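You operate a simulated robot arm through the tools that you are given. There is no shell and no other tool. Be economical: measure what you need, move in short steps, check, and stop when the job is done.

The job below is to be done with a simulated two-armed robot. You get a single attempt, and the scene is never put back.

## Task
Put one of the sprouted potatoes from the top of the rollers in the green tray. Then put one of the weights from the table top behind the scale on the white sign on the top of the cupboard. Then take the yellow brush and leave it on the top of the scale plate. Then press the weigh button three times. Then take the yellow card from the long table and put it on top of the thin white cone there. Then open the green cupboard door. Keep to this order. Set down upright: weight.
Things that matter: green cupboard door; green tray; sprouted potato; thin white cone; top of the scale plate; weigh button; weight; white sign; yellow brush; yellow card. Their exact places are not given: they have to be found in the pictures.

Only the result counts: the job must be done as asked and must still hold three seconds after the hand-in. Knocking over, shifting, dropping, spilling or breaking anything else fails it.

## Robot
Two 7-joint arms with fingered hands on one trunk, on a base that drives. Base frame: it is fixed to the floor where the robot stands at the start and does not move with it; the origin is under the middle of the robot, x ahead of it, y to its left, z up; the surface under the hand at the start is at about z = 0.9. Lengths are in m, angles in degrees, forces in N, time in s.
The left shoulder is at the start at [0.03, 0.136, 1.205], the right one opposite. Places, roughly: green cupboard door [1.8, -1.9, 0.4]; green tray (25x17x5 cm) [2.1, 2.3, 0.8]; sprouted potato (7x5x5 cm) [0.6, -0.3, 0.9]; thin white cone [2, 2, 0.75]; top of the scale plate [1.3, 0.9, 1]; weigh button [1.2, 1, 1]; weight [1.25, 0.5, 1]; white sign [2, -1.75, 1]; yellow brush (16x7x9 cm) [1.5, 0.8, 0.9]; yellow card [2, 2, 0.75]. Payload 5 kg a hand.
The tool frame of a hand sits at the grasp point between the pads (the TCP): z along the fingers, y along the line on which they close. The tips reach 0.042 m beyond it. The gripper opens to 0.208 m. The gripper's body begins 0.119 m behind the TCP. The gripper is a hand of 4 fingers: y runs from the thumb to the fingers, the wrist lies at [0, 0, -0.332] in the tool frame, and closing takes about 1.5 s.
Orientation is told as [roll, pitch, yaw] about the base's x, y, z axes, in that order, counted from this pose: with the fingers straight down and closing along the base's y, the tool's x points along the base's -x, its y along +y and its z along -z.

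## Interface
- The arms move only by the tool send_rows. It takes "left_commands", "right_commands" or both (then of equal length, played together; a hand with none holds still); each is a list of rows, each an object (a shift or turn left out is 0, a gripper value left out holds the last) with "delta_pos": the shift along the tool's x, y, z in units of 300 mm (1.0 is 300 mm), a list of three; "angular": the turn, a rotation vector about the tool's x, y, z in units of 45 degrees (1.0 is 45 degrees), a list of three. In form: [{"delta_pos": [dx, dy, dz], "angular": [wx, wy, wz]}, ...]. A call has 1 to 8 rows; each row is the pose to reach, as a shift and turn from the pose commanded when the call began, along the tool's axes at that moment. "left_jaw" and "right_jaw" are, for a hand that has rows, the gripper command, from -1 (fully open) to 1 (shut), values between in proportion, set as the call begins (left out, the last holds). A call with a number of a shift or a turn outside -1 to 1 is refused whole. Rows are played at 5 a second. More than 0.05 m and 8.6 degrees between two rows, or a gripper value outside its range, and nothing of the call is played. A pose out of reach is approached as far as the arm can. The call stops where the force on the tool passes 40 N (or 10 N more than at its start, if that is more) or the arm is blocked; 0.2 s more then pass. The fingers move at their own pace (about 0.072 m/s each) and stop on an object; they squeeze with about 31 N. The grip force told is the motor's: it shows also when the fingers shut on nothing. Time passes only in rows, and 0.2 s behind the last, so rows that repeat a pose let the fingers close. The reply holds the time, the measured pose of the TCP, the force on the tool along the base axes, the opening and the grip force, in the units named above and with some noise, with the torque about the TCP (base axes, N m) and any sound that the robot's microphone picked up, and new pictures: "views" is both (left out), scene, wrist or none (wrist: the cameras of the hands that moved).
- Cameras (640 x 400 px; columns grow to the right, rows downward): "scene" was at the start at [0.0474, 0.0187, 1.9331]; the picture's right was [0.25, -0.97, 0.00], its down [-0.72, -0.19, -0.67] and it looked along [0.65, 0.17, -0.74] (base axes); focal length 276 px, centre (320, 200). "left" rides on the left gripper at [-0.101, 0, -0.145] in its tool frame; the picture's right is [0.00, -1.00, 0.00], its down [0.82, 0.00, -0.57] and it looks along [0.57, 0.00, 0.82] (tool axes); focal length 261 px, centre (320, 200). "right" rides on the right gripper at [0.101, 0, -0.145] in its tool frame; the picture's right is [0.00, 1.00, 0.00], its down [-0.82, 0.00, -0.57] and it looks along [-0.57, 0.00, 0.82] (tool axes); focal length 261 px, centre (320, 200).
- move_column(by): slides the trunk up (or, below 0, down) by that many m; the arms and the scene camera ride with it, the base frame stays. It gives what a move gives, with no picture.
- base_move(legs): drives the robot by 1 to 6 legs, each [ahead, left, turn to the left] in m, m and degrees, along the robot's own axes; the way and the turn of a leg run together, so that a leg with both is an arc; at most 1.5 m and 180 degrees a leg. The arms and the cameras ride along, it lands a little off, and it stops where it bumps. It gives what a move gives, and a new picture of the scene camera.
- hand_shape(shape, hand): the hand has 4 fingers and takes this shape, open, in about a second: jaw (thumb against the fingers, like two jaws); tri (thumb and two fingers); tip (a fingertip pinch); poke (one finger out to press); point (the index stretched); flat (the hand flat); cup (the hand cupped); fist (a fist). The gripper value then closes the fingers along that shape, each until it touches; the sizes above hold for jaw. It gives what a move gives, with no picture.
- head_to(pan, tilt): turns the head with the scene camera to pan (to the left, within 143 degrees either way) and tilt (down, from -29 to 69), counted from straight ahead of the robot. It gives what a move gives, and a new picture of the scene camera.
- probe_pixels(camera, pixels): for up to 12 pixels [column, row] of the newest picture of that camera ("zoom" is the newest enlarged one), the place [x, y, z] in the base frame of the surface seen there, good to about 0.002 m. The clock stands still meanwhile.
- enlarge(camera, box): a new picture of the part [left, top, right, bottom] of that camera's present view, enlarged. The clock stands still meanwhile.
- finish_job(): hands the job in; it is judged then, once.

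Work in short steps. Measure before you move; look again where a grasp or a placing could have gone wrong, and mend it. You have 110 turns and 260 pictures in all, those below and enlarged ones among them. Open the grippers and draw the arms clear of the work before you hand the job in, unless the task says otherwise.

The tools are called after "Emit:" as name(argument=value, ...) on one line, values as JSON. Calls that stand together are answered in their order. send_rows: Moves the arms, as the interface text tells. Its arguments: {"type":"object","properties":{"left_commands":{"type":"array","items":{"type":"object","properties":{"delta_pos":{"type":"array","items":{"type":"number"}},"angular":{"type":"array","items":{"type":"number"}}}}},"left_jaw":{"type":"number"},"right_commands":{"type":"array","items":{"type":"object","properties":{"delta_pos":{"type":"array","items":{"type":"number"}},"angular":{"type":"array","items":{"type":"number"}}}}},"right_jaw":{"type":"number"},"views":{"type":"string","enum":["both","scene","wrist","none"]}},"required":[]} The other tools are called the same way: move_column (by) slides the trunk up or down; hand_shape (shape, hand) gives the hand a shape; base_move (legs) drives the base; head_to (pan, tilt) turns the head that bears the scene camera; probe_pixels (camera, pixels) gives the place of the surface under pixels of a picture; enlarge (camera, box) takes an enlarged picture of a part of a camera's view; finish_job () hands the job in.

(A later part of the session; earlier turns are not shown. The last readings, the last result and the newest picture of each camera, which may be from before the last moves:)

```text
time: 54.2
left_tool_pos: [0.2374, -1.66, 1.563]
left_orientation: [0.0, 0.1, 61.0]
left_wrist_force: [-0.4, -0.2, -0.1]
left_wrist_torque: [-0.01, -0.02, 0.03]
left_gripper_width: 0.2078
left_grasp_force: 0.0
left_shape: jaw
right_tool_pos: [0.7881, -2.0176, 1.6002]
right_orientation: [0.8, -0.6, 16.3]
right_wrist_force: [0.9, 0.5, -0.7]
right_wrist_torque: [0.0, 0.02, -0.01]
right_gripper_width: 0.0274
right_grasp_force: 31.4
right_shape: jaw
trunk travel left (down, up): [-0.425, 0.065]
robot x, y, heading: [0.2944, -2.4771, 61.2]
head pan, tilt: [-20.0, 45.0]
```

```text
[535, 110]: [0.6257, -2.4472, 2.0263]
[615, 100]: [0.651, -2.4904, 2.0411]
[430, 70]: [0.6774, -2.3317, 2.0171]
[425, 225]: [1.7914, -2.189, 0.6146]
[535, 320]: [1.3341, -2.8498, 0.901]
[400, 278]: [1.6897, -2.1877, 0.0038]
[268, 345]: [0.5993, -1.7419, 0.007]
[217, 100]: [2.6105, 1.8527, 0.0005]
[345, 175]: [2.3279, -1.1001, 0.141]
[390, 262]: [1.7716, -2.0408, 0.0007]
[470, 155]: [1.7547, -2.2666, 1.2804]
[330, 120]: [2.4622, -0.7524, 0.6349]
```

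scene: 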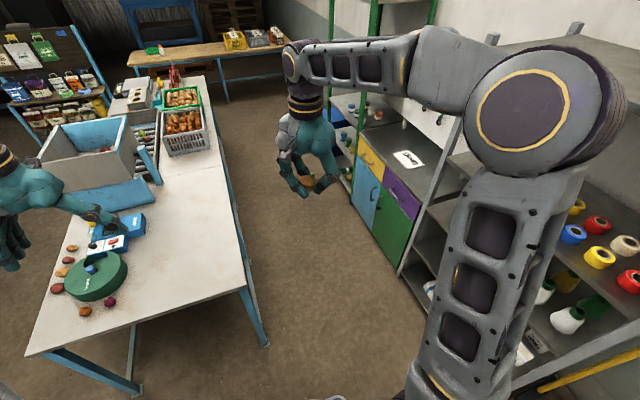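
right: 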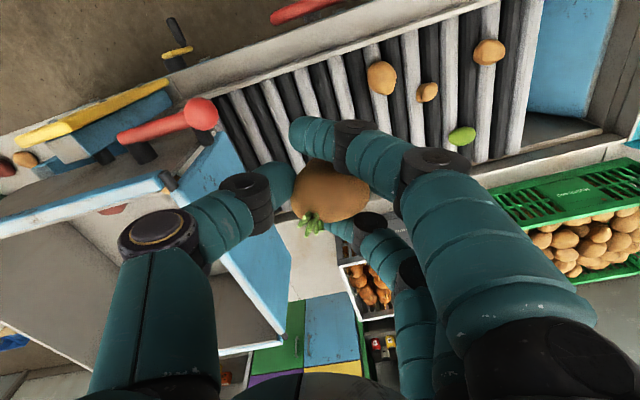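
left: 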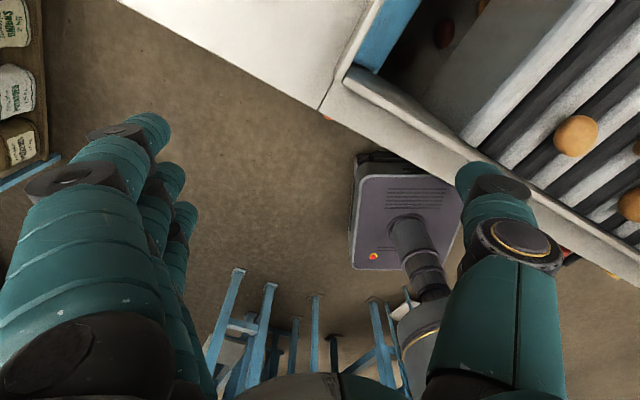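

The corridor is 1.19 m wide with clear floor. I strafe 0.45 m right, then drive ahead 3 m.

Emit:
base_move(legs=[[0, -0.45, 0], [1.5, 0, 0], [1.4, 0, 0]])

Emit:
head_to(pan=35, tilt=50)

```text
time: 70.4
left_tool_pos: [1.9246, 0.6906, 1.5621]
left_orientation: [-0.1, 0.1, 62.4]
left_wrist_force: [1.0, 0.2, 0.6]
left_wrist_torque: [0.01, -0.01, -0.01]
left_gripper_width: 0.2076
left_grasp_force: 0.1
left_shape: jaw
right_tool_pos: [2.4827, 0.3467, 1.601]
right_orientation: [0.8, -0.6, 17.8]
right_wrist_force: [-0.4, 0.3, -0.7]
right_wrist_torque: [-0.05, 0.0, 0.01]
right_gripper_width: 0.0272
right_grasp_force: 31.0
right_shape: jaw
trunk travel left (down, up): [-0.425, 0.065]
robot x, y, heading: [2.0031, -0.1312, 62.5]
head pan, tilt: [-20.0, 45.0]
```

scene: 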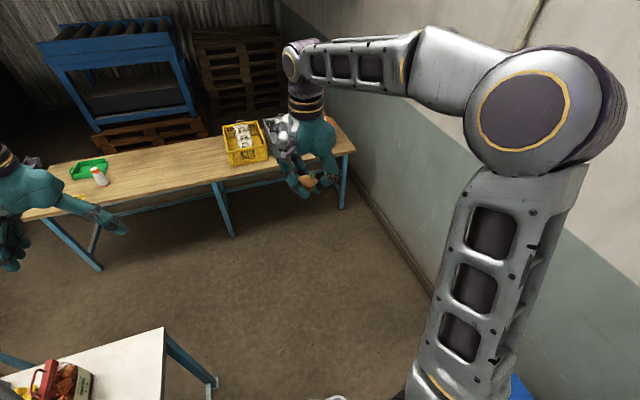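

```text
time: 71.7
left_tool_pos: [1.9254, 0.691, 1.5624]
left_orientation: [-0.1, 0.2, 62.5]
left_wrist_force: [-0.3, -0.2, -0.9]
left_wrist_torque: [-0.02, 0.03, 0.01]
left_gripper_width: 0.2076
left_grasp_force: 0.0
left_shape: jaw
right_tool_pos: [2.4827, 0.3469, 1.6002]
right_orientation: [0.9, -0.6, 17.8]
right_wrist_force: [0.0, -0.2, 0.3]
right_wrist_torque: [0.01, 0.04, -0.01]
right_gripper_width: 0.0273
right_grasp_force: 31.2
right_shape: jaw
trunk travel left (down, up): [-0.425, 0.065]
robot x, y, heading: [2.0029, -0.1288, 62.6]
head pan, tilt: [35.0, 50.0]
```

scene: 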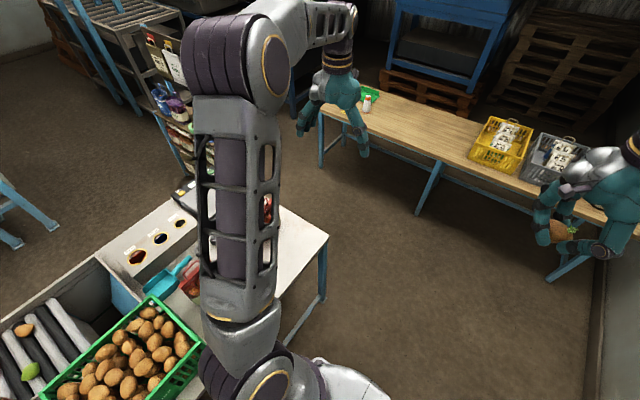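

I'm in the aisle's mouth. I probe the work table's left-back corner, its leg, and the tray/cone on the long table.

Emit:
probe_pixels(camera="scene", pixels=[[325, 238], [322, 298], [372, 92], [366, 104], [320, 165], [190, 178], [322, 105], [440, 190], [415, 212], [300, 222]])

Emit:
base_move(legs=[[1.3, 0, -1.5]])

Emit:
head_to(pan=45, tilt=50)

```text
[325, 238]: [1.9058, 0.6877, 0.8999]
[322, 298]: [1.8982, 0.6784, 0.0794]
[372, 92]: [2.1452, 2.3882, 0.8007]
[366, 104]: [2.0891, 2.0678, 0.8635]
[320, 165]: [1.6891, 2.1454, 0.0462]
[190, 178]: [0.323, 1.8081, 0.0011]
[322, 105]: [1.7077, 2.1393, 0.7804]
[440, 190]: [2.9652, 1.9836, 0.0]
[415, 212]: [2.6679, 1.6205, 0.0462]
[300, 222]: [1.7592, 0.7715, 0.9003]
```

```text
time: 78.2
left_tool_pos: [2.5846, 1.8369, 1.5626]
left_orientation: [-0.1, 0.1, 59.9]
left_wrist_force: [0.1, -1.2, -0.4]
left_wrist_torque: [0.0, 0.0, -0.01]
left_gripper_width: 0.2078
left_grasp_force: 0.0
left_shape: jaw
right_tool_pos: [3.1266, 1.4696, 1.6011]
right_orientation: [0.9, -0.7, 15.3]
right_wrist_force: [-0.3, 0.0, -0.4]
right_wrist_torque: [0.04, 0.02, -0.02]
right_gripper_width: 0.0272
right_grasp_force: 30.9
right_shape: jaw
trunk travel left (down, up): [-0.425, 0.065]
robot x, y, heading: [2.6305, 1.0181, 60.2]
head pan, tilt: [35.0, 50.0]
```

scene: 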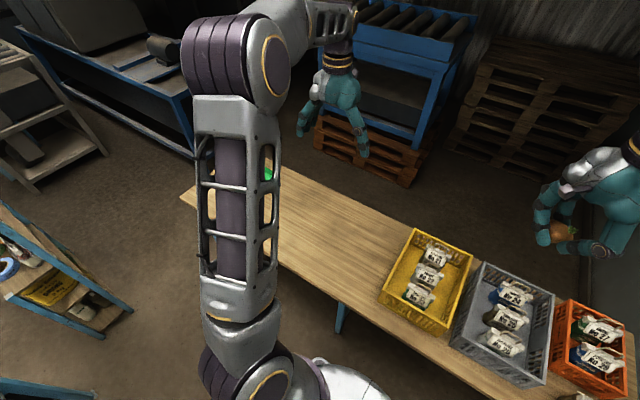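

```text
time: 79.0
left_tool_pos: [2.5857, 1.8386, 1.5615]
left_orientation: [-0.2, 0.1, 60.0]
left_wrist_force: [-0.8, 0.1, -0.3]
left_wrist_torque: [-0.06, 0.01, 0.01]
left_gripper_width: 0.2079
left_grasp_force: 0.0
left_shape: jaw
right_tool_pos: [3.1279, 1.4687, 1.6011]
right_orientation: [1.0, -0.6, 15.3]
right_wrist_force: [-0.4, -0.2, -0.4]
right_wrist_torque: [-0.02, 0.03, -0.02]
right_gripper_width: 0.0269
right_grasp_force: 31.0
right_shape: jaw
trunk travel left (down, up): [-0.425, 0.065]
robot x, y, heading: [2.6285, 1.0142, 60.3]
head pan, tilt: [45.0, 50.0]
```

scene: 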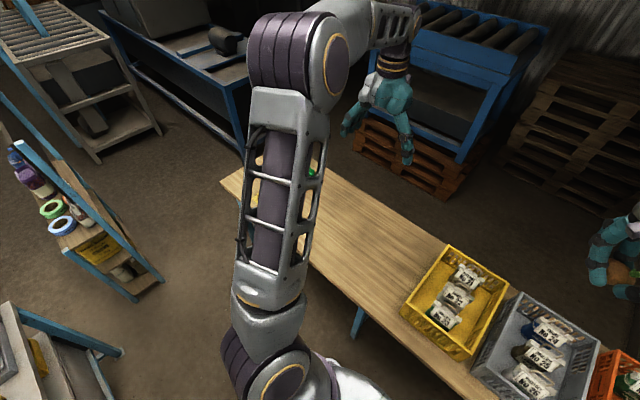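

Robot at [2.63,1.01]. I strafe left 1.1 m in front of the tray, go ahead 0.1 m, and turn 10° left so the tray lies to the right-hand side.

Emit:
base_move(legs=[[0, 1.1, 0], [0.1, 0, 0], [0, 0, 10]])

Emit:
head_to(pan=-5, tilt=58)

```text
time: 86.0
left_tool_pos: [1.5667, 2.4541, 1.56]
left_orientation: [-0.1, 0.3, 69.3]
left_wrist_force: [-0.6, 0.8, -0.8]
left_wrist_torque: [-0.15, 0.0, 0.02]
left_gripper_width: 0.2077
left_grasp_force: 0.1
left_shape: jaw
right_tool_pos: [2.1612, 2.1792, 1.5989]
right_orientation: [0.8, -0.6, 24.8]
right_wrist_force: [-0.4, 0.2, -0.5]
right_wrist_torque: [-0.17, -0.01, 0.0]
right_gripper_width: 0.0272
right_grasp_force: 31.7
right_shape: jaw
trunk travel left (down, up): [-0.425, 0.065]
robot x, y, heading: [1.7449, 1.6478, 69.4]
head pan, tilt: [45.0, 50.0]
```

scene: 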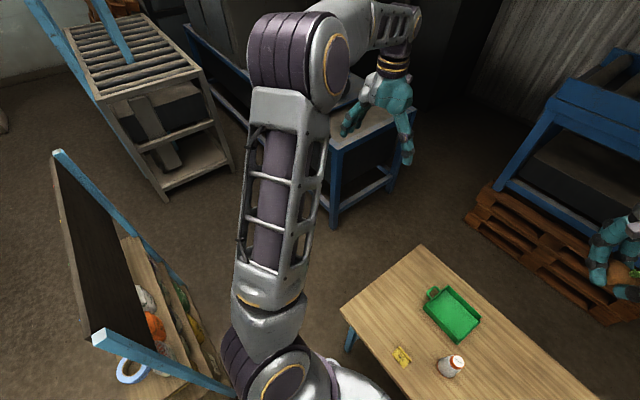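

```text
time: 87.1
left_tool_pos: [1.5671, 2.4525, 1.561]
left_orientation: [-0.1, 0.1, 69.3]
left_wrist_force: [0.9, -0.1, 0.2]
left_wrist_torque: [0.0, -0.01, 0.01]
left_gripper_width: 0.2077
left_grasp_force: 0.1
left_shape: jaw
right_tool_pos: [2.1605, 2.1769, 1.6004]
right_orientation: [0.8, -0.6, 24.7]
right_wrist_force: [-0.4, 0.4, -0.5]
right_wrist_torque: [-0.08, 0.0, -0.03]
right_gripper_width: 0.0276
right_grasp_force: 30.8
right_shape: jaw
trunk travel left (down, up): [-0.425, 0.065]
robot x, y, heading: [1.7393, 1.6479, 69.2]
head pan, tilt: [-5.0, 58.0]
```

scene: 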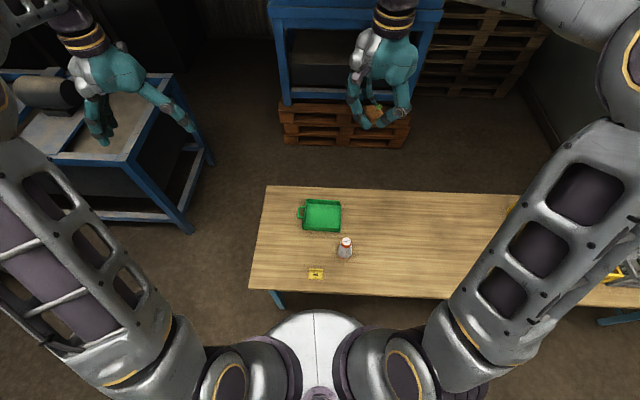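

The tray (323,216), cone (345,248) and card (316,273) are right ahead. I measure them all.

Emit:
enlarge(camera="scene", box=[272, 190, 368, 290])

Emit:
probe_pixels(camera="scene", pixels=[[323, 216], [305, 229], [341, 229], [309, 201], [339, 201], [346, 241], [344, 256], [316, 274], [308, 279], [323, 279], [280, 250]])

Emit:
move_column(by=-0.25)

```text
4.00 times, centred on (320, 240) of scene
```

zoom: 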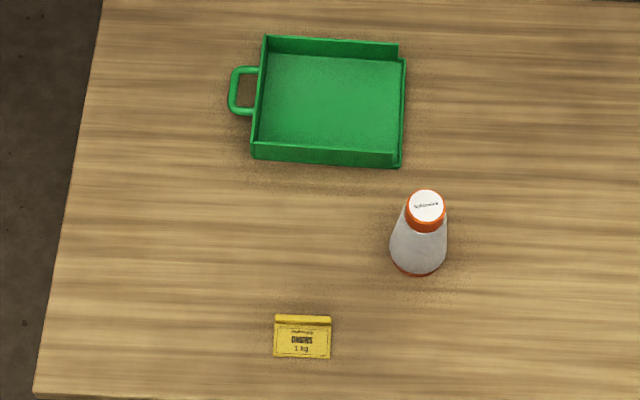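

```text
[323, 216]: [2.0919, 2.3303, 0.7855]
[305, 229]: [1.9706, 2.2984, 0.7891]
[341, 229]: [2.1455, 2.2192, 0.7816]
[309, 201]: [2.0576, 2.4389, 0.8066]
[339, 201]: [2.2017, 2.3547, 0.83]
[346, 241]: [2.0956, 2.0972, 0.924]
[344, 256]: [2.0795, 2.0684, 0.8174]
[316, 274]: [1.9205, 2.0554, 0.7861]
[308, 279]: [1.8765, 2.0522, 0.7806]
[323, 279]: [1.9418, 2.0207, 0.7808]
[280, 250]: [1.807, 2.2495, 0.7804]
```

```text
time: 89.7
left_tool_pos: [1.5674, 2.4523, 1.312]
left_orientation: [0.0, 0.1, 69.3]
left_wrist_force: [-0.9, 0.6, 0.4]
left_wrist_torque: [0.0, -0.02, 0.02]
left_gripper_width: 0.2078
left_grasp_force: 0.1
left_shape: jaw
right_tool_pos: [2.1614, 2.176, 1.3515]
right_orientation: [0.9, -0.7, 24.7]
right_wrist_force: [0.0, 0.6, 0.0]
right_wrist_torque: [0.01, 0.0, -0.02]
right_gripper_width: 0.0271
right_grasp_force: 31.1
right_shape: jaw
trunk travel left (down, up): [-0.175, 0.315]
robot x, y, heading: [1.7428, 1.6495, 69.6]
head pan, tilt: [-5.0, 58.0]
```

Tray inner centre ≈ [2.092,2.33], floor 0.785. I bring the potato over it and turn the closing line along the tray's length.

Emit:
send_rows(right_commands=[{"delta_pos": [0, 0.08, 0.08], "angular": [0, 0, -0.13]}, {"delta_pos": [0, 0.16, 0.16], "angular": [0, 0, -0.26]}, {"delta_pos": [0, 0.25, 0.27], "angular": [0, 0, -0.39]}, {"delta_pos": [0, 0.34, 0.4], "angular": [0, 0, -0.52]}, {"delta_pos": [0, 0.43, 0.53], "angular": [0, 0, -0.65]}, {"delta_pos": [0, 0.52, 0.66], "angular": [0, 0, -0.78]}, {"delta_pos": [0, 0.567, 0.8], "angular": [0, 0, -0.8]}], views="both")

```text
time: 91.3
left_tool_pos: [1.568, 2.4519, 1.3094]
left_orientation: [-0.1, 0.2, 69.4]
left_wrist_force: [0.7, 0.8, 0.4]
left_wrist_torque: [-0.06, 0.07, -0.05]
left_gripper_width: 0.2077
left_grasp_force: 0.0
left_shape: jaw
right_tool_pos: [2.0925, 2.3384, 1.1133]
right_orientation: [0.2, -1.0, 60.7]
right_wrist_force: [2.1, 0.2, 0.3]
right_wrist_torque: [-0.07, 0.07, 0.0]
right_gripper_width: 0.0273
right_grasp_force: 30.9
right_shape: jaw
trunk travel left (down, up): [-0.175, 0.315]
robot x, y, heading: [1.7426, 1.6485, 69.1]
head pan, tilt: [-5.0, 58.0]
```

scene: 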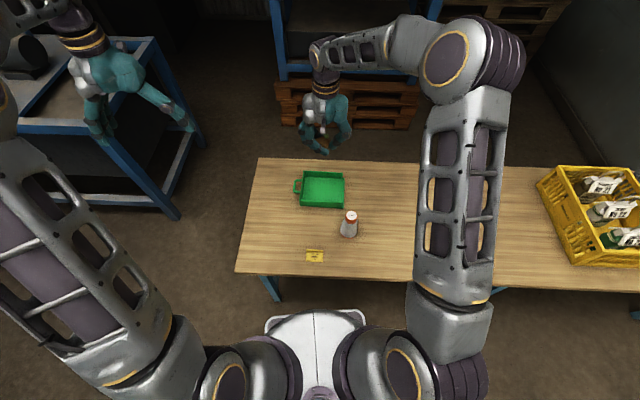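
right: 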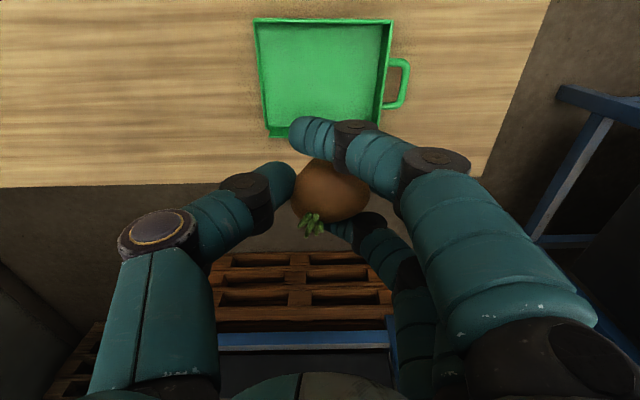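

Aligned over the tray. I descend to z≈0.848.

Emit:
send_rows(right_commands=[{"delta_pos": [0, 0, 0.15]}, {"delta_pos": [0, 0, 0.3]}, {"delta_pos": [0, 0, 0.45]}, {"delta_pos": [0, 0, 0.6]}, {"delta_pos": [0, 0, 0.74]}, {"delta_pos": [0, 0, 0.82]}, {"delta_pos": [0, 0, 0.86]}, {"delta_pos": [0, 0, 0.884]}], views="both")

```text
time: 93.1
left_tool_pos: [1.5665, 2.4512, 1.3115]
left_orientation: [-0.1, 0.2, 69.4]
left_wrist_force: [0.1, 0.9, -0.1]
left_wrist_torque: [-0.01, -0.01, 0.03]
left_gripper_width: 0.2081
left_grasp_force: 0.1
left_shape: jaw
right_tool_pos: [2.0927, 2.3403, 0.8476]
right_orientation: [0.2, -1.0, 60.6]
right_wrist_force: [0.6, 0.3, 0.1]
right_wrist_torque: [-0.02, 0.03, 0.02]
right_gripper_width: 0.0272
right_grasp_force: 30.9
right_shape: jaw
trunk travel left (down, up): [-0.175, 0.315]
robot x, y, heading: [1.7445, 1.6494, 69.5]
head pan, tilt: [-5.0, 58.0]
```

scene: 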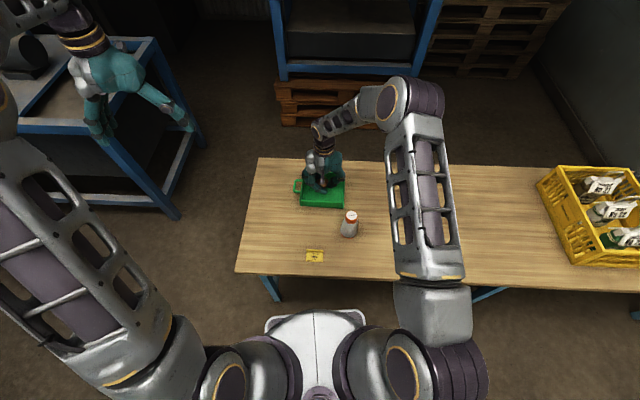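
right: 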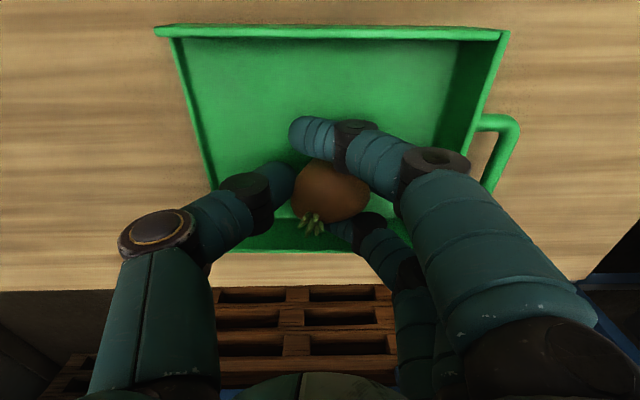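

The potato is inside but close to the far wall; I shift 2 cm toward the tray's middle, then open a little.

Emit:
send_rows(right_commands=[{"delta_pos": [0.04, -0.01, 0]}, {"delta_pos": [0.07, -0.02, 0.0]}], views="wrist")

Emit:
send_rows(right_commands=[{"delta_pos": [0, 0, 0]}, {"delta_pos": [0, 0, 0]}, {"delta_pos": [0, 0, 0]}, {"delta_pos": [0, 0, 0]}, {"delta_pos": [0, 0, 0]}], right_jaw=0.0, views="wrist")

```text
time: 93.7
left_tool_pos: [1.5666, 2.4508, 1.3126]
left_orientation: [-0.1, 0.2, 69.2]
left_wrist_force: [0.5, 0.5, 0.5]
left_wrist_torque: [-0.02, -0.01, 0.0]
left_gripper_width: 0.2079
left_grasp_force: 0.0
left_shape: jaw
right_tool_pos: [2.0871, 2.3187, 0.8479]
right_orientation: [0.4, -1.0, 60.7]
right_wrist_force: [0.2, 0.1, -0.5]
right_wrist_torque: [0.01, -0.01, 0.0]
right_gripper_width: 0.0269
right_grasp_force: 30.4
right_shape: jaw
trunk travel left (down, up): [-0.175, 0.315]
robot x, y, heading: [1.7441, 1.651, 69.3]
head pan, tilt: [-5.0, 58.0]
```

right: 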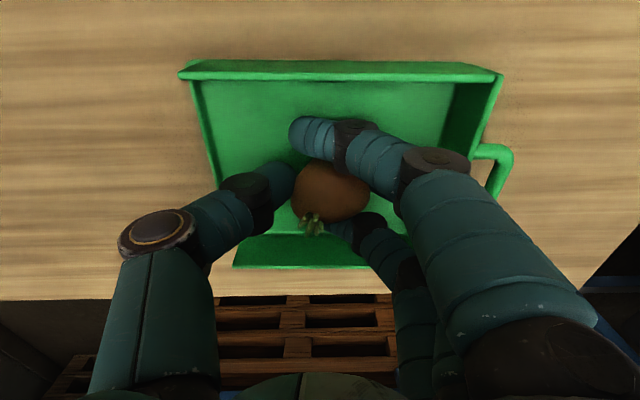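

```text
time: 94.9
left_tool_pos: [1.5667, 2.4514, 1.3115]
left_orientation: [-0.1, 0.1, 69.3]
left_wrist_force: [0.2, -0.2, -0.2]
left_wrist_torque: [0.0, 0.08, -0.01]
left_gripper_width: 0.2077
left_grasp_force: 0.1
left_shape: jaw
right_tool_pos: [2.0859, 2.3193, 0.8478]
right_orientation: [0.2, -0.9, 60.7]
right_wrist_force: [0.3, -0.6, 0.1]
right_wrist_torque: [-0.03, -0.02, 0.01]
right_gripper_width: 0.1032
right_grasp_force: 0.0
right_shape: jaw
trunk travel left (down, up): [-0.175, 0.315]
robot x, y, heading: [1.742, 1.646, 69.5]
head pan, tilt: [-5.0, 58.0]
```

right: 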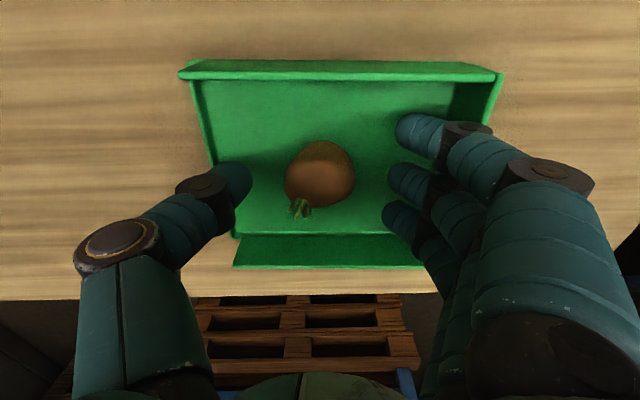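

The potato lies in the tray. I lift the hand straight up.

Emit:
send_rows(right_commands=[{"delta_pos": [0, 0, -0.1]}, {"delta_pos": [0, 0, -0.25]}, {"delta_pos": [0, 0, -0.4]}, {"delta_pos": [0, 0, -0.55]}, {"delta_pos": [0, 0, -0.7]}, {"delta_pos": [0, 0, -0.85]}, {"delta_pos": [0, 0, -1.0]}], views="wrist")

Emit:
move_column(by=0.25)

```text
time: 96.5
left_tool_pos: [1.5659, 2.4517, 1.3127]
left_orientation: [-0.1, 0.1, 69.3]
left_wrist_force: [-0.8, -0.9, 0.1]
left_wrist_torque: [0.09, -0.02, -0.04]
left_gripper_width: 0.2078
left_grasp_force: 0.1
left_shape: jaw
right_tool_pos: [2.0858, 2.3114, 1.1494]
right_orientation: [0.4, -0.9, 60.6]
right_wrist_force: [0.9, -1.4, -0.6]
right_wrist_torque: [0.05, -0.05, 0.02]
right_gripper_width: 0.1035
right_grasp_force: 0.1
right_shape: jaw
trunk travel left (down, up): [-0.175, 0.315]
robot x, y, heading: [1.7401, 1.6464, 69.6]
head pan, tilt: [-5.0, 58.0]
```

right: 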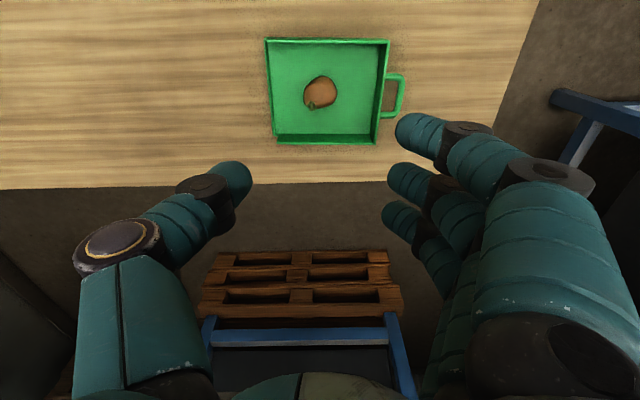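

```text
time: 99.1
left_tool_pos: [1.5676, 2.4509, 1.561]
left_orientation: [-0.2, 0.2, 69.3]
left_wrist_force: [-0.1, 0.9, 0.2]
left_wrist_torque: [-0.01, 0.0, -0.03]
left_gripper_width: 0.2076
left_grasp_force: 0.0
left_shape: jaw
right_tool_pos: [2.0855, 2.313, 1.3961]
right_orientation: [0.4, -1.0, 60.6]
right_wrist_force: [-0.1, -0.3, -1.4]
right_wrist_torque: [-0.02, 0.0, 0.01]
right_gripper_width: 0.1036
right_grasp_force: 0.0
right_shape: jaw
trunk travel left (down, up): [-0.425, 0.065]
robot x, y, heading: [1.7455, 1.6506, 69.3]
head pan, tilt: [-5.0, 58.0]
```

Potato rests in the tray. Next I turn right on the spot to face the work table's left end (heading ≈ −119°).

Emit:
base_move(legs=[[0, 0, -94], [0, 0, -94]])

Emit:
head_to(pan=0, tilt=55)

```text
time: 107.5
left_tool_pos: [1.7823, 0.8272, 1.5617]
left_orientation: [-0.1, 0.2, -120.2]
left_wrist_force: [0.1, -0.1, -0.7]
left_wrist_torque: [-0.02, 0.01, 0.04]
left_gripper_width: 0.2077
left_grasp_force: 0.0
left_shape: jaw
right_tool_pos: [1.294, 1.0494, 1.396]
right_orientation: [0.3, -1.0, -128.8]
right_wrist_force: [-0.9, -0.2, -0.7]
right_wrist_torque: [-0.03, -0.03, 0.0]
right_gripper_width: 0.1035
right_grasp_force: 0.0
right_shape: jaw
trunk travel left (down, up): [-0.425, 0.065]
robot x, y, heading: [1.7391, 1.6467, -119.8]
head pan, tilt: [-5.0, 58.0]
```

scene: 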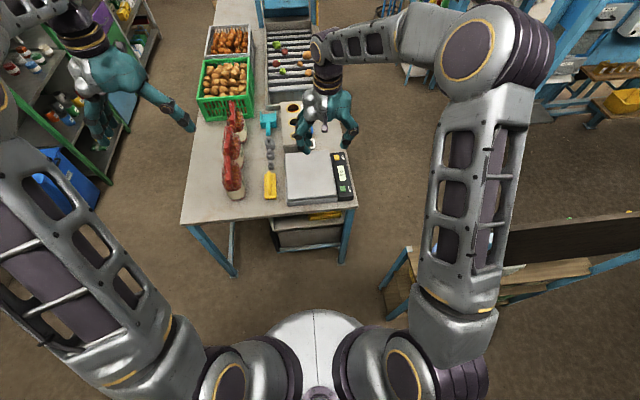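

```text
time: 108.2
left_tool_pos: [1.781, 0.8281, 1.5613]
left_orientation: [-0.1, 0.1, -120.2]
left_wrist_force: [0.0, -0.3, -0.1]
left_wrist_torque: [0.01, 0.0, -0.02]
left_gripper_width: 0.2077
left_grasp_force: 0.2
left_shape: jaw
right_tool_pos: [1.2938, 1.0497, 1.3972]
right_orientation: [0.4, -1.0, -128.8]
right_wrist_force: [-0.3, -0.3, 0.4]
right_wrist_torque: [0.04, 0.0, -0.01]
right_gripper_width: 0.1034
right_grasp_force: 0.1
right_shape: jaw
trunk travel left (down, up): [-0.425, 0.065]
robot x, y, heading: [1.7407, 1.6449, -120.1]
head pan, tilt: [0.0, 55.0]
```

scene: 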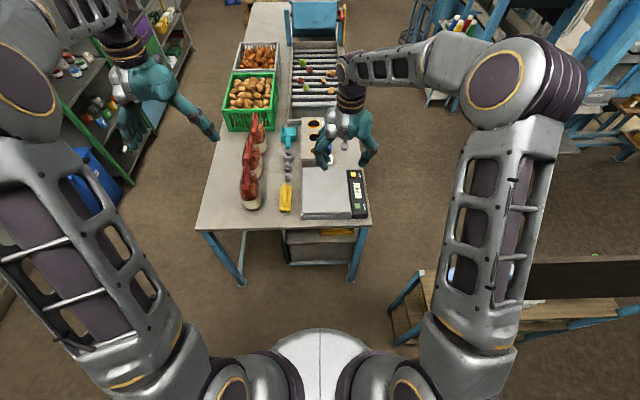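

Now brush (286,195), weights (289,160), scale and its buttons (355,190) are in front. I enlarge and measure.

Emit:
enlarge(camera="scene", box=[262, 140, 382, 220])

Emit:
probe_pixels(camera="scene", pixels=[[289, 152], [289, 162], [289, 173], [286, 186], [286, 207], [305, 172], [303, 213], [347, 172], [350, 213], [353, 175], [357, 207], [371, 221]])

```text
5.00 times, centred on (322, 180) of scene
```

zoom: 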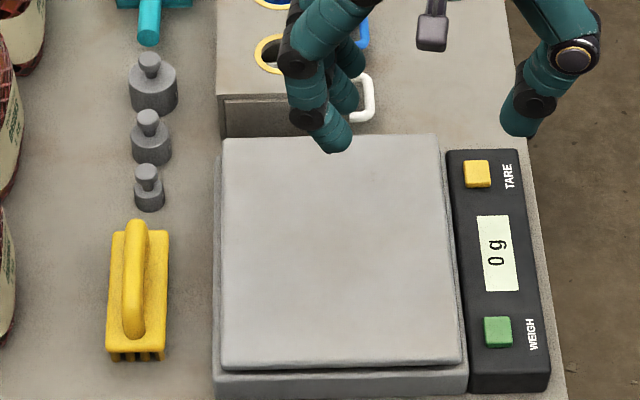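

```text
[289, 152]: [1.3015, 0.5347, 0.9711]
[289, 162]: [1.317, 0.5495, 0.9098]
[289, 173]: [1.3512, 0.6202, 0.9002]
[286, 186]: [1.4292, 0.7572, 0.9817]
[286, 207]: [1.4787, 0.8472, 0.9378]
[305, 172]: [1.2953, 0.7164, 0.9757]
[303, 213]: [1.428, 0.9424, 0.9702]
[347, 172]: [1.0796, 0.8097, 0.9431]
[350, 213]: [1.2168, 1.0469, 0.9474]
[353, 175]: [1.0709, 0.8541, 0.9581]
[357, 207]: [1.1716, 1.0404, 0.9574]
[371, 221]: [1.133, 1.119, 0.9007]
```

WEIGH is the green button at ≈[1.17,1.04,0.957]; the weights stand in a row with the small one at ≈[1.36,0.63]. I move 0.33 m forward and shape the left hand into a fingertip pinch to take a weight by its knob.

Emit:
base_move(legs=[[0.33, 0.03, 0]])

Emit:
hand_shape(hand="left", shape="tip")

Emit:
head_to(pan=8, tilt=62)

Emit:
enlarge(camera="left", box=[0, 0, 640, 400])

```text
time: 110.3
left_tool_pos: [1.6401, 0.5294, 1.5623]
left_orientation: [-0.1, 0.1, -120.5]
left_wrist_force: [0.3, -0.4, 0.0]
left_wrist_torque: [0.0, 0.01, 0.0]
left_gripper_width: 0.2076
left_grasp_force: 0.0
left_shape: jaw
right_tool_pos: [1.1512, 0.754, 1.3974]
right_orientation: [0.2, -1.1, -129.2]
right_wrist_force: [0.3, 0.8, -0.3]
right_wrist_torque: [-0.02, 0.0, -0.01]
right_gripper_width: 0.1036
right_grasp_force: 0.1
right_shape: jaw
trunk travel left (down, up): [-0.425, 0.065]
robot x, y, heading: [1.6012, 1.349, -120.3]
head pan, tilt: [0.0, 55.0]
```

scene: 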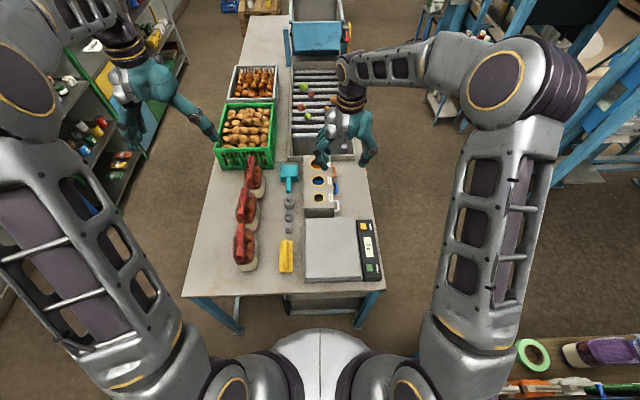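

```text
time: 111.2
left_tool_pos: [1.6397, 0.5301, 1.5626]
left_orientation: [-0.1, 0.1, -120.6]
left_wrist_force: [0.0, 0.2, -0.8]
left_wrist_torque: [-0.04, 0.0, -0.01]
left_gripper_width: 0.2078
left_grasp_force: 0.0
left_shape: tip
right_tool_pos: [1.152, 0.7546, 1.3976]
right_orientation: [0.3, -1.1, -129.1]
right_wrist_force: [0.5, -0.2, -0.1]
right_wrist_torque: [-0.03, 0.02, 0.02]
right_gripper_width: 0.1032
right_grasp_force: 0.0
right_shape: jaw
trunk travel left (down, up): [-0.425, 0.065]
robot x, y, heading: [1.6017, 1.3487, -120.4]
head pan, tilt: [0.0, 55.0]
```

```text
time: 111.9
left_tool_pos: [1.6403, 0.5284, 1.5611]
left_orientation: [0.0, 0.1, -120.5]
left_wrist_force: [0.1, -0.4, 0.0]
left_wrist_torque: [-0.02, 0.03, -0.01]
left_gripper_width: 0.208
left_grasp_force: 0.1
left_shape: tip
right_tool_pos: [1.1525, 0.7543, 1.3973]
right_orientation: [0.2, -1.1, -129.1]
right_wrist_force: [-0.2, -0.2, 0.0]
right_wrist_torque: [-0.05, 0.04, 0.02]
right_gripper_width: 0.1032
right_grasp_force: 0.0
right_shape: jaw
trunk travel left (down, up): [-0.425, 0.065]
robot x, y, heading: [1.604, 1.3486, -120.6]
head pan, tilt: [8.0, 62.0]
```

scene: 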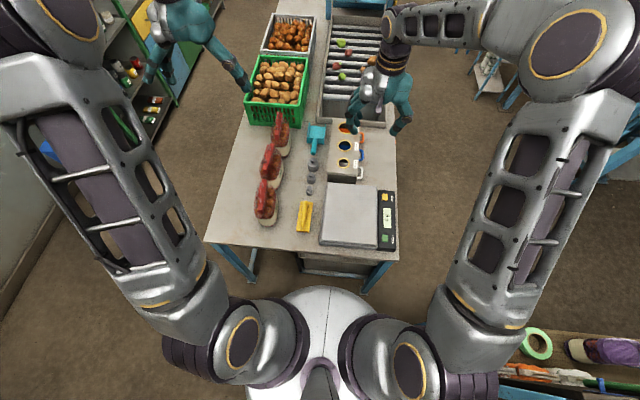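

```text
1.00 times, centred on (320, 200) of left (not enlarged: the box is as wide or as high as the picture)
```

zoom: 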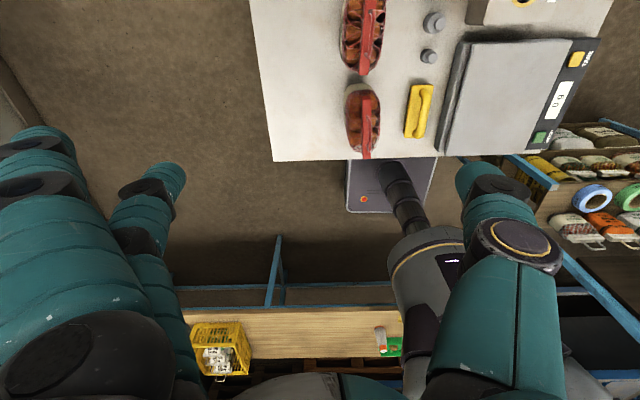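

I measure the weights' knobs more finely in this closer view and try a half closing of the pinch in the air.

Emit:
enlarge(camera="scene", box=[280, 140, 344, 180])

Emit:
enlarge(camera="scene", box=[280, 150, 344, 190])

Emit:
send_rows(left_commands=[{"delta_pos": [0, 0, 0]}, {"delta_pos": [0, 0, 0]}, {"delta_pos": [0, 0, 0]}, {"delta_pos": [0, 0, 0]}], left_jaw=0.5, views="wrist")

```text
10.00 times, centred on (312, 160) of scene
```

zoom: 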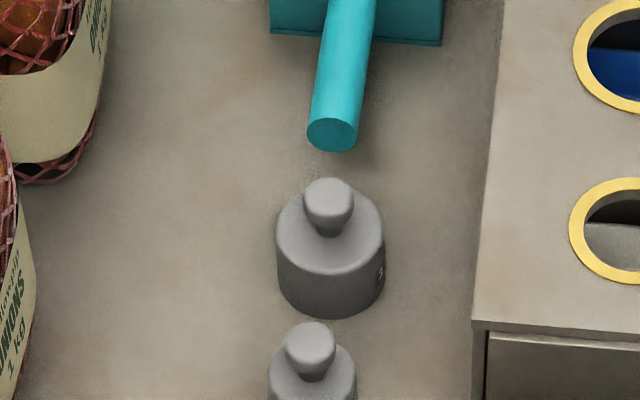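

```text
10.00 times, centred on (312, 170) of scene
```

zoom: 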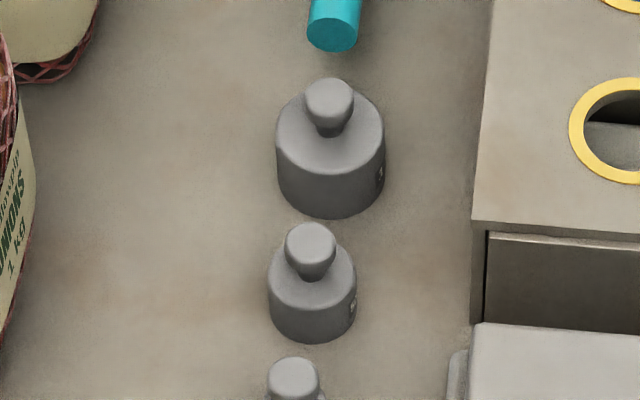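

```text
time: 112.9
left_tool_pos: [1.6391, 0.5291, 1.5621]
left_orientation: [-0.2, 0.1, -120.6]
left_wrist_force: [-0.2, -0.8, -0.7]
left_wrist_torque: [-0.02, -0.01, 0.01]
left_gripper_width: 0.0669
left_grasp_force: 0.2
left_shape: tip
right_tool_pos: [1.1508, 0.7537, 1.3965]
right_orientation: [0.3, -1.0, -129.1]
right_wrist_force: [0.0, 0.1, -0.3]
right_wrist_torque: [-0.03, 0.0, 0.01]
right_gripper_width: 0.1034
right_grasp_force: 0.1
right_shape: jaw
trunk travel left (down, up): [-0.425, 0.065]
robot x, y, heading: [1.6038, 1.3474, -120.5]
head pan, tilt: [8.0, 62.0]
```

left: 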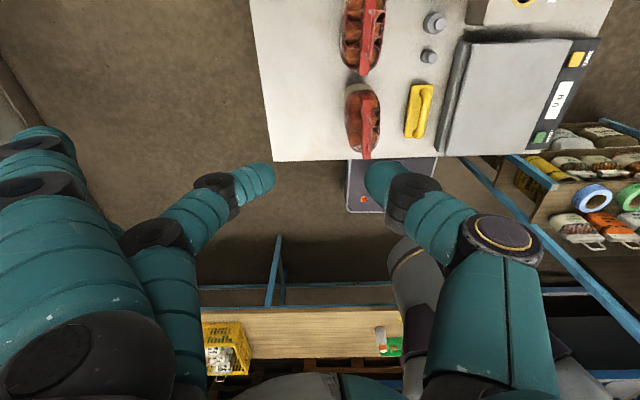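

The pinch uses just one finger and the thumb; the other fingers stay out to the +y side. I'll take the large weight with those fingers pointing away from me over the low scoop; first I probe it in the zoom.

Emit:
probe_pixels(camera="zoom", pixels=[[329, 95], [329, 110], [308, 103], [350, 103], [300, 150], [360, 150], [329, 205], [332, 30], [310, 240], [480, 150], [440, 300], [30, 60]])

Emit:
probe_pixels(camera="scene", pixels=[[316, 132], [312, 150], [300, 88], [282, 118], [271, 147], [268, 185], [284, 135]])

Emit:
base_move(legs=[[0.06, 0, 0]])

```text
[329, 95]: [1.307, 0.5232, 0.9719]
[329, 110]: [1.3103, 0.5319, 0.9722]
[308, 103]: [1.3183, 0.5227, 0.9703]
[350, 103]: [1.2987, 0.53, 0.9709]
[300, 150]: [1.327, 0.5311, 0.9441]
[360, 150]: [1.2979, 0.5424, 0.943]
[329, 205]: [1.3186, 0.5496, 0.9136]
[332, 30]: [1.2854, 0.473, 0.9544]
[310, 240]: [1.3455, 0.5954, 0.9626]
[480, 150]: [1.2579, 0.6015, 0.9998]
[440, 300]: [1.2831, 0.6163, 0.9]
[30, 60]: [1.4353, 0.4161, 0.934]
```

```text
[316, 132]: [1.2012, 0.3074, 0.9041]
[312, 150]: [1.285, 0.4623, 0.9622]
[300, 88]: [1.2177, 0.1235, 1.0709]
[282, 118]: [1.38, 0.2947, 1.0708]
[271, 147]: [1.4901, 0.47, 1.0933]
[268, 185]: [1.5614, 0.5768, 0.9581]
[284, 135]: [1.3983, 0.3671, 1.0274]
```

```text
time: 113.9
left_tool_pos: [1.6133, 0.4812, 1.563]
left_orientation: [-0.1, 0.1, -120.4]
left_wrist_force: [1.0, 0.5, 0.8]
left_wrist_torque: [-0.11, 0.06, 0.01]
left_gripper_width: 0.0528
left_grasp_force: 0.0
left_shape: tip
right_tool_pos: [1.1252, 0.7043, 1.3981]
right_orientation: [0.4, -1.2, -129.1]
right_wrist_force: [0.2, 0.8, 0.6]
right_wrist_torque: [-0.07, 0.07, 0.02]
right_gripper_width: 0.1032
right_grasp_force: 0.1
right_shape: jaw
trunk travel left (down, up): [-0.425, 0.065]
robot x, y, heading: [1.5733, 1.2989, -120.4]
head pan, tilt: [8.0, 62.0]
```

scene: 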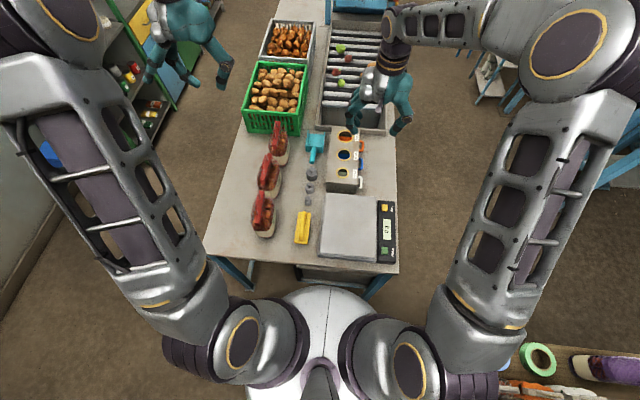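

The large weight's knob is at [1.308,0.526], top 0.972. I move the left hand above it while turning 45° (first half), and take the right hand aside to the right.

Emit:
send_rows(left_commands=[{"delta_pos": [-0.048, -0.119, 0.08], "angular": [0, 0, 0.125]}, {"delta_pos": [-0.096, -0.238, 0.16], "angular": [0, 0, 0.25]}, {"delta_pos": [-0.144, -0.357, 0.24], "angular": [0, 0, 0.375]}, {"delta_pos": [-0.192, -0.476, 0.32], "angular": [0, 0, 0.5]}, {"delta_pos": [-0.24, -0.595, 0.4], "angular": [0, 0, 0.625]}, {"delta_pos": [-0.288, -0.714, 0.48], "angular": [0, 0, 0.75]}, {"delta_pos": [-0.336, -0.833, 0.56], "angular": [0, 0, 0.875]}, {"delta_pos": [-0.385, -0.953, 0.64], "angular": [0, 0, 1.0]}], right_commands=[{"delta_pos": [0, -0.15, 0]}, {"delta_pos": [0, -0.3, 0]}, {"delta_pos": [0, -0.45, 0]}, {"delta_pos": [0, -0.6, 0]}, {"delta_pos": [0, -0.7, 0]}, {"delta_pos": [0, -0.7, 0]}, {"delta_pos": [0, -0.7, 0]}, {"delta_pos": [0, -0.7, 0]}], left_jaw=0.5, views="scene")

Emit:
send_rows(left_commands=[{"angular": [0, 0, 0.16]}, {"angular": [0, 0, 0.32]}, {"angular": [0, 0, 0.48]}, {"angular": [0, 0, 0.64]}, {"angular": [0, 0, 0.8]}, {"angular": [0, 0, 0.96]}], left_jaw=0.5, views="both")

```text
time: 115.7
left_tool_pos: [1.3059, 0.5204, 1.3684]
left_orientation: [-0.2, 0.2, -165.5]
left_wrist_force: [-0.2, -1.2, 1.3]
left_wrist_torque: [0.18, -0.03, 0.01]
left_gripper_width: 0.0522
left_grasp_force: 0.1
left_shape: tip
right_tool_pos: [0.9575, 0.8333, 1.3945]
right_orientation: [0.4, -0.9, -129.0]
right_wrist_force: [-1.5, -0.6, -1.0]
right_wrist_torque: [0.03, -0.18, 0.01]
right_gripper_width: 0.1034
right_grasp_force: 0.1
right_shape: jaw
trunk travel left (down, up): [-0.425, 0.065]
robot x, y, heading: [1.5727, 1.2976, -120.3]
head pan, tilt: [8.0, 62.0]
```

scene: 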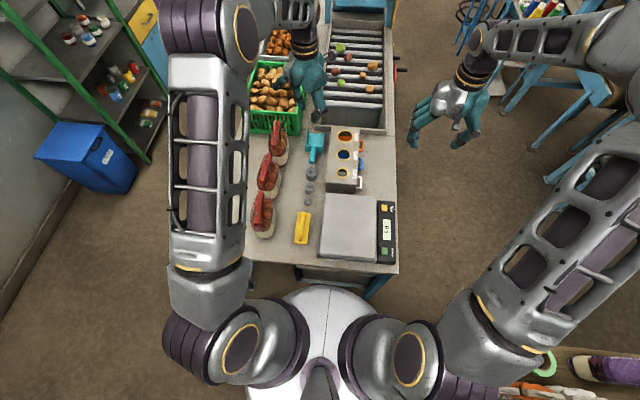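

```text
time: 117.1
left_tool_pos: [1.307, 0.524, 1.3706]
left_orientation: [-0.1, -0.2, 151.3]
left_wrist_force: [0.2, 0.0, 0.2]
left_wrist_torque: [-0.03, 0.02, -0.01]
left_gripper_width: 0.052
left_grasp_force: 0.1
left_shape: tip
right_tool_pos: [0.9597, 0.8342, 1.3967]
right_orientation: [0.3, -1.1, -129.0]
right_wrist_force: [1.0, -1.0, 0.1]
right_wrist_torque: [-0.01, 0.03, -0.01]
right_gripper_width: 0.1041
right_grasp_force: 0.1
right_shape: jaw
trunk travel left (down, up): [-0.425, 0.065]
robot x, y, heading: [1.5718, 1.2973, -120.1]
head pan, tilt: [8.0, 62.0]
```

scene: 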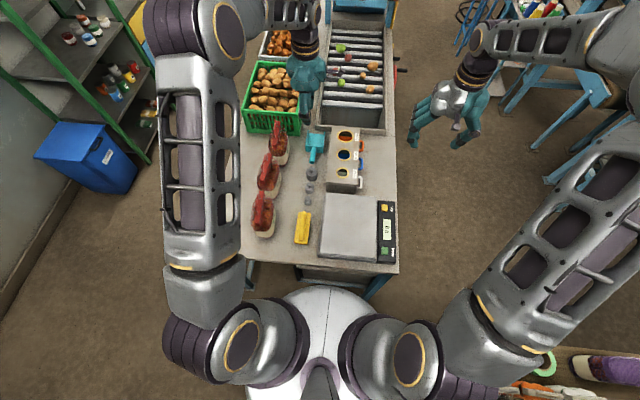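
left: 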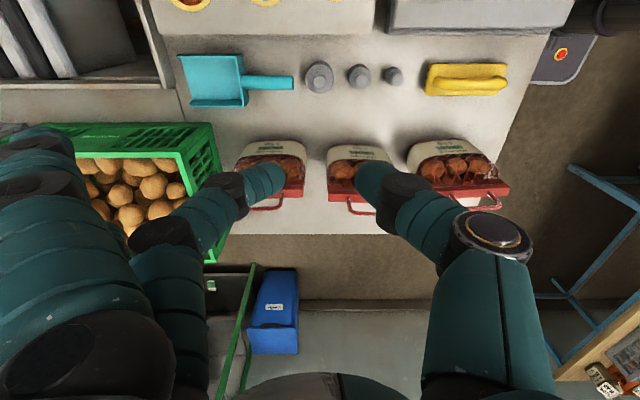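

Aligned above the row. I probe the crate's corner, the weight and scoop from this wrist view to check the side fingers' clearance.

Emit:
probe_pixels(camera="left", pixels=[[212, 126], [185, 152], [319, 74], [290, 82], [359, 73], [268, 143], [345, 148], [40, 145], [20, 165], [262, 180], [372, 175]])

```text
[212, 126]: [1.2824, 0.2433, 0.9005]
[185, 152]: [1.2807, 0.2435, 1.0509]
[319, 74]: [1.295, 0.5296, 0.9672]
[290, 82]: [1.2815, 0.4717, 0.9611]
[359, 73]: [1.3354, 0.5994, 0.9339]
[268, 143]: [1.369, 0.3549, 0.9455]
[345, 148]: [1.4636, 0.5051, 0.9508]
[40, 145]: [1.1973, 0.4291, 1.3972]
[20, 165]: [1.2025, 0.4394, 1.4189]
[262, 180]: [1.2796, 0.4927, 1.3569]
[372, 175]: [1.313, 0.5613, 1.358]
```

Side fingers ride ~3 cm above the TCP, clearing scoop and dispenser. I descend to z≈1.07 and look.

Emit:
send_rows(left_commands=[{"delta_pos": [0, 0, 0.15]}, {"delta_pos": [0, 0, 0.3]}, {"delta_pos": [0, 0, 0.45]}, {"delta_pos": [0, 0, 0.6]}, {"delta_pos": [0, 0, 0.75]}, {"delta_pos": [0, 0, 0.88]}, {"delta_pos": [0, 0, 1.0]}], left_jaw=0.5, views="both")

```text
time: 118.7
left_tool_pos: [1.3053, 0.5234, 1.0698]
left_orientation: [-0.2, -0.2, 151.4]
left_wrist_force: [0.0, -0.2, 1.7]
left_wrist_torque: [0.13, -0.06, 0.01]
left_gripper_width: 0.0524
left_grasp_force: 0.0
left_shape: tip
right_tool_pos: [0.9582, 0.8341, 1.3954]
right_orientation: [0.3, -1.0, -129.0]
right_wrist_force: [-0.4, -0.6, -0.1]
right_wrist_torque: [0.02, 0.0, 0.0]
right_gripper_width: 0.1036
right_grasp_force: 0.1
right_shape: jaw
trunk travel left (down, up): [-0.425, 0.065]
robot x, y, heading: [1.5718, 1.298, -120.4]
head pan, tilt: [8.0, 62.0]
```

scene: 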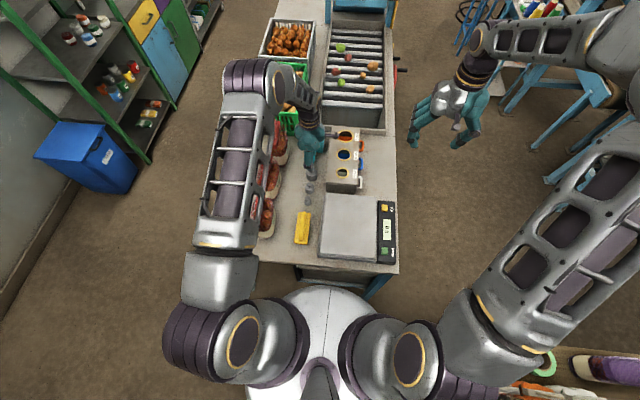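
left: 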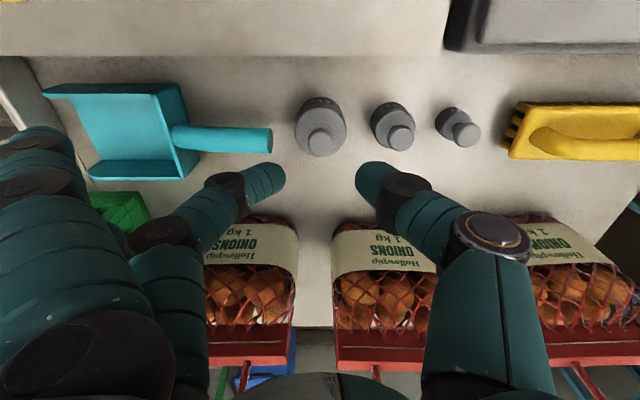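

Pinch is centred on the knob (322,140). I go down to z≈0.992 and check before closing.

Emit:
send_rows(left_commands=[{"delta_pos": [0.003, 0, 0.1]}, {"delta_pos": [0.006, 0, 0.18]}, {"delta_pos": [0.006, 0, 0.225]}, {"delta_pos": [0.006, 0, 0.258]}], left_jaw=0.5, views="both")

```text
time: 119.7
left_tool_pos: [1.3075, 0.5235, 0.9922]
left_orientation: [-0.1, -0.2, 151.5]
left_wrist_force: [-1.5, -0.5, 0.1]
left_wrist_torque: [0.08, -0.02, -0.01]
left_gripper_width: 0.0522
left_grasp_force: 0.1
left_shape: tip
right_tool_pos: [0.9584, 0.8336, 1.3959]
right_orientation: [0.4, -1.1, -129.0]
right_wrist_force: [0.2, -0.4, -0.3]
right_wrist_torque: [0.03, -0.05, -0.03]
right_gripper_width: 0.1038
right_grasp_force: 0.0
right_shape: jaw
trunk travel left (down, up): [-0.425, 0.065]
robot x, y, heading: [1.5747, 1.3009, -120.4]
head pan, tilt: [8.0, 62.0]
```

scene: 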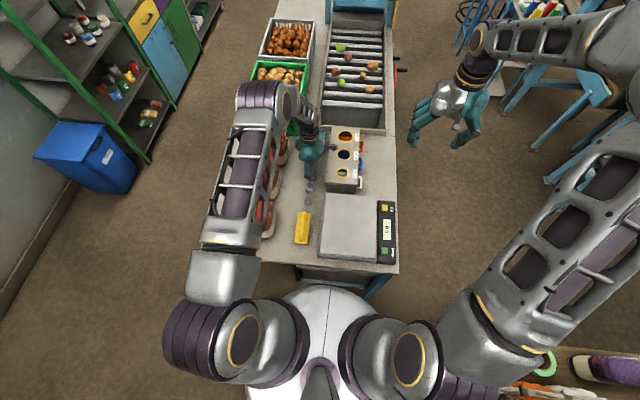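
left: 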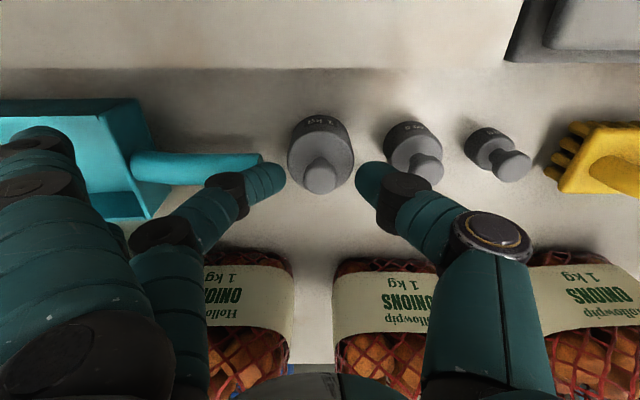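

Fingers straddle the knob (320,178) without touching the scoop or medium weight. I close the pinch.

Emit:
send_rows(left_commands=[{"delta_pos": [0, 0, 0]}, {"delta_pos": [0, 0, 0]}, {"delta_pos": [0, 0, 0]}, {"delta_pos": [0, 0, 0]}, {"delta_pos": [0, 0, 0]}], left_jaw=1, views="wrist")

```text
time: 120.9
left_tool_pos: [1.307, 0.524, 0.992]
left_orientation: [-0.1, -0.1, 151.4]
left_wrist_force: [0.7, -0.2, 0.0]
left_wrist_torque: [-0.04, 0.04, 0.02]
left_gripper_width: 0.0205
left_grasp_force: 30.8
left_shape: tip
right_tool_pos: [0.959, 0.8349, 1.3954]
right_orientation: [0.3, -1.0, -129.0]
right_wrist_force: [0.4, -0.3, -0.1]
right_wrist_torque: [0.0, -0.02, -0.01]
right_gripper_width: 0.1039
right_grasp_force: 0.1
right_shape: jaw
trunk travel left (down, up): [-0.425, 0.065]
robot x, y, heading: [1.5759, 1.3025, -120.6]
head pan, tilt: [8.0, 62.0]
```

left: 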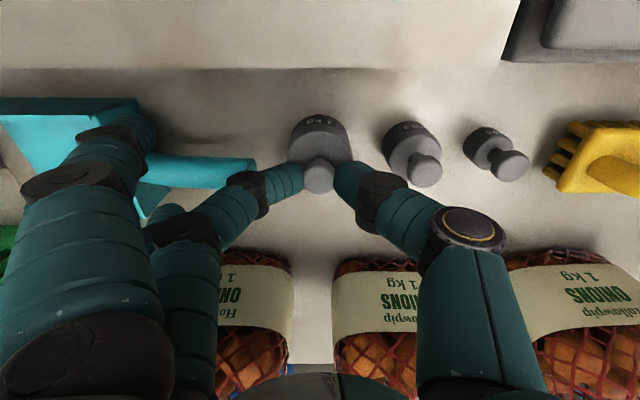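

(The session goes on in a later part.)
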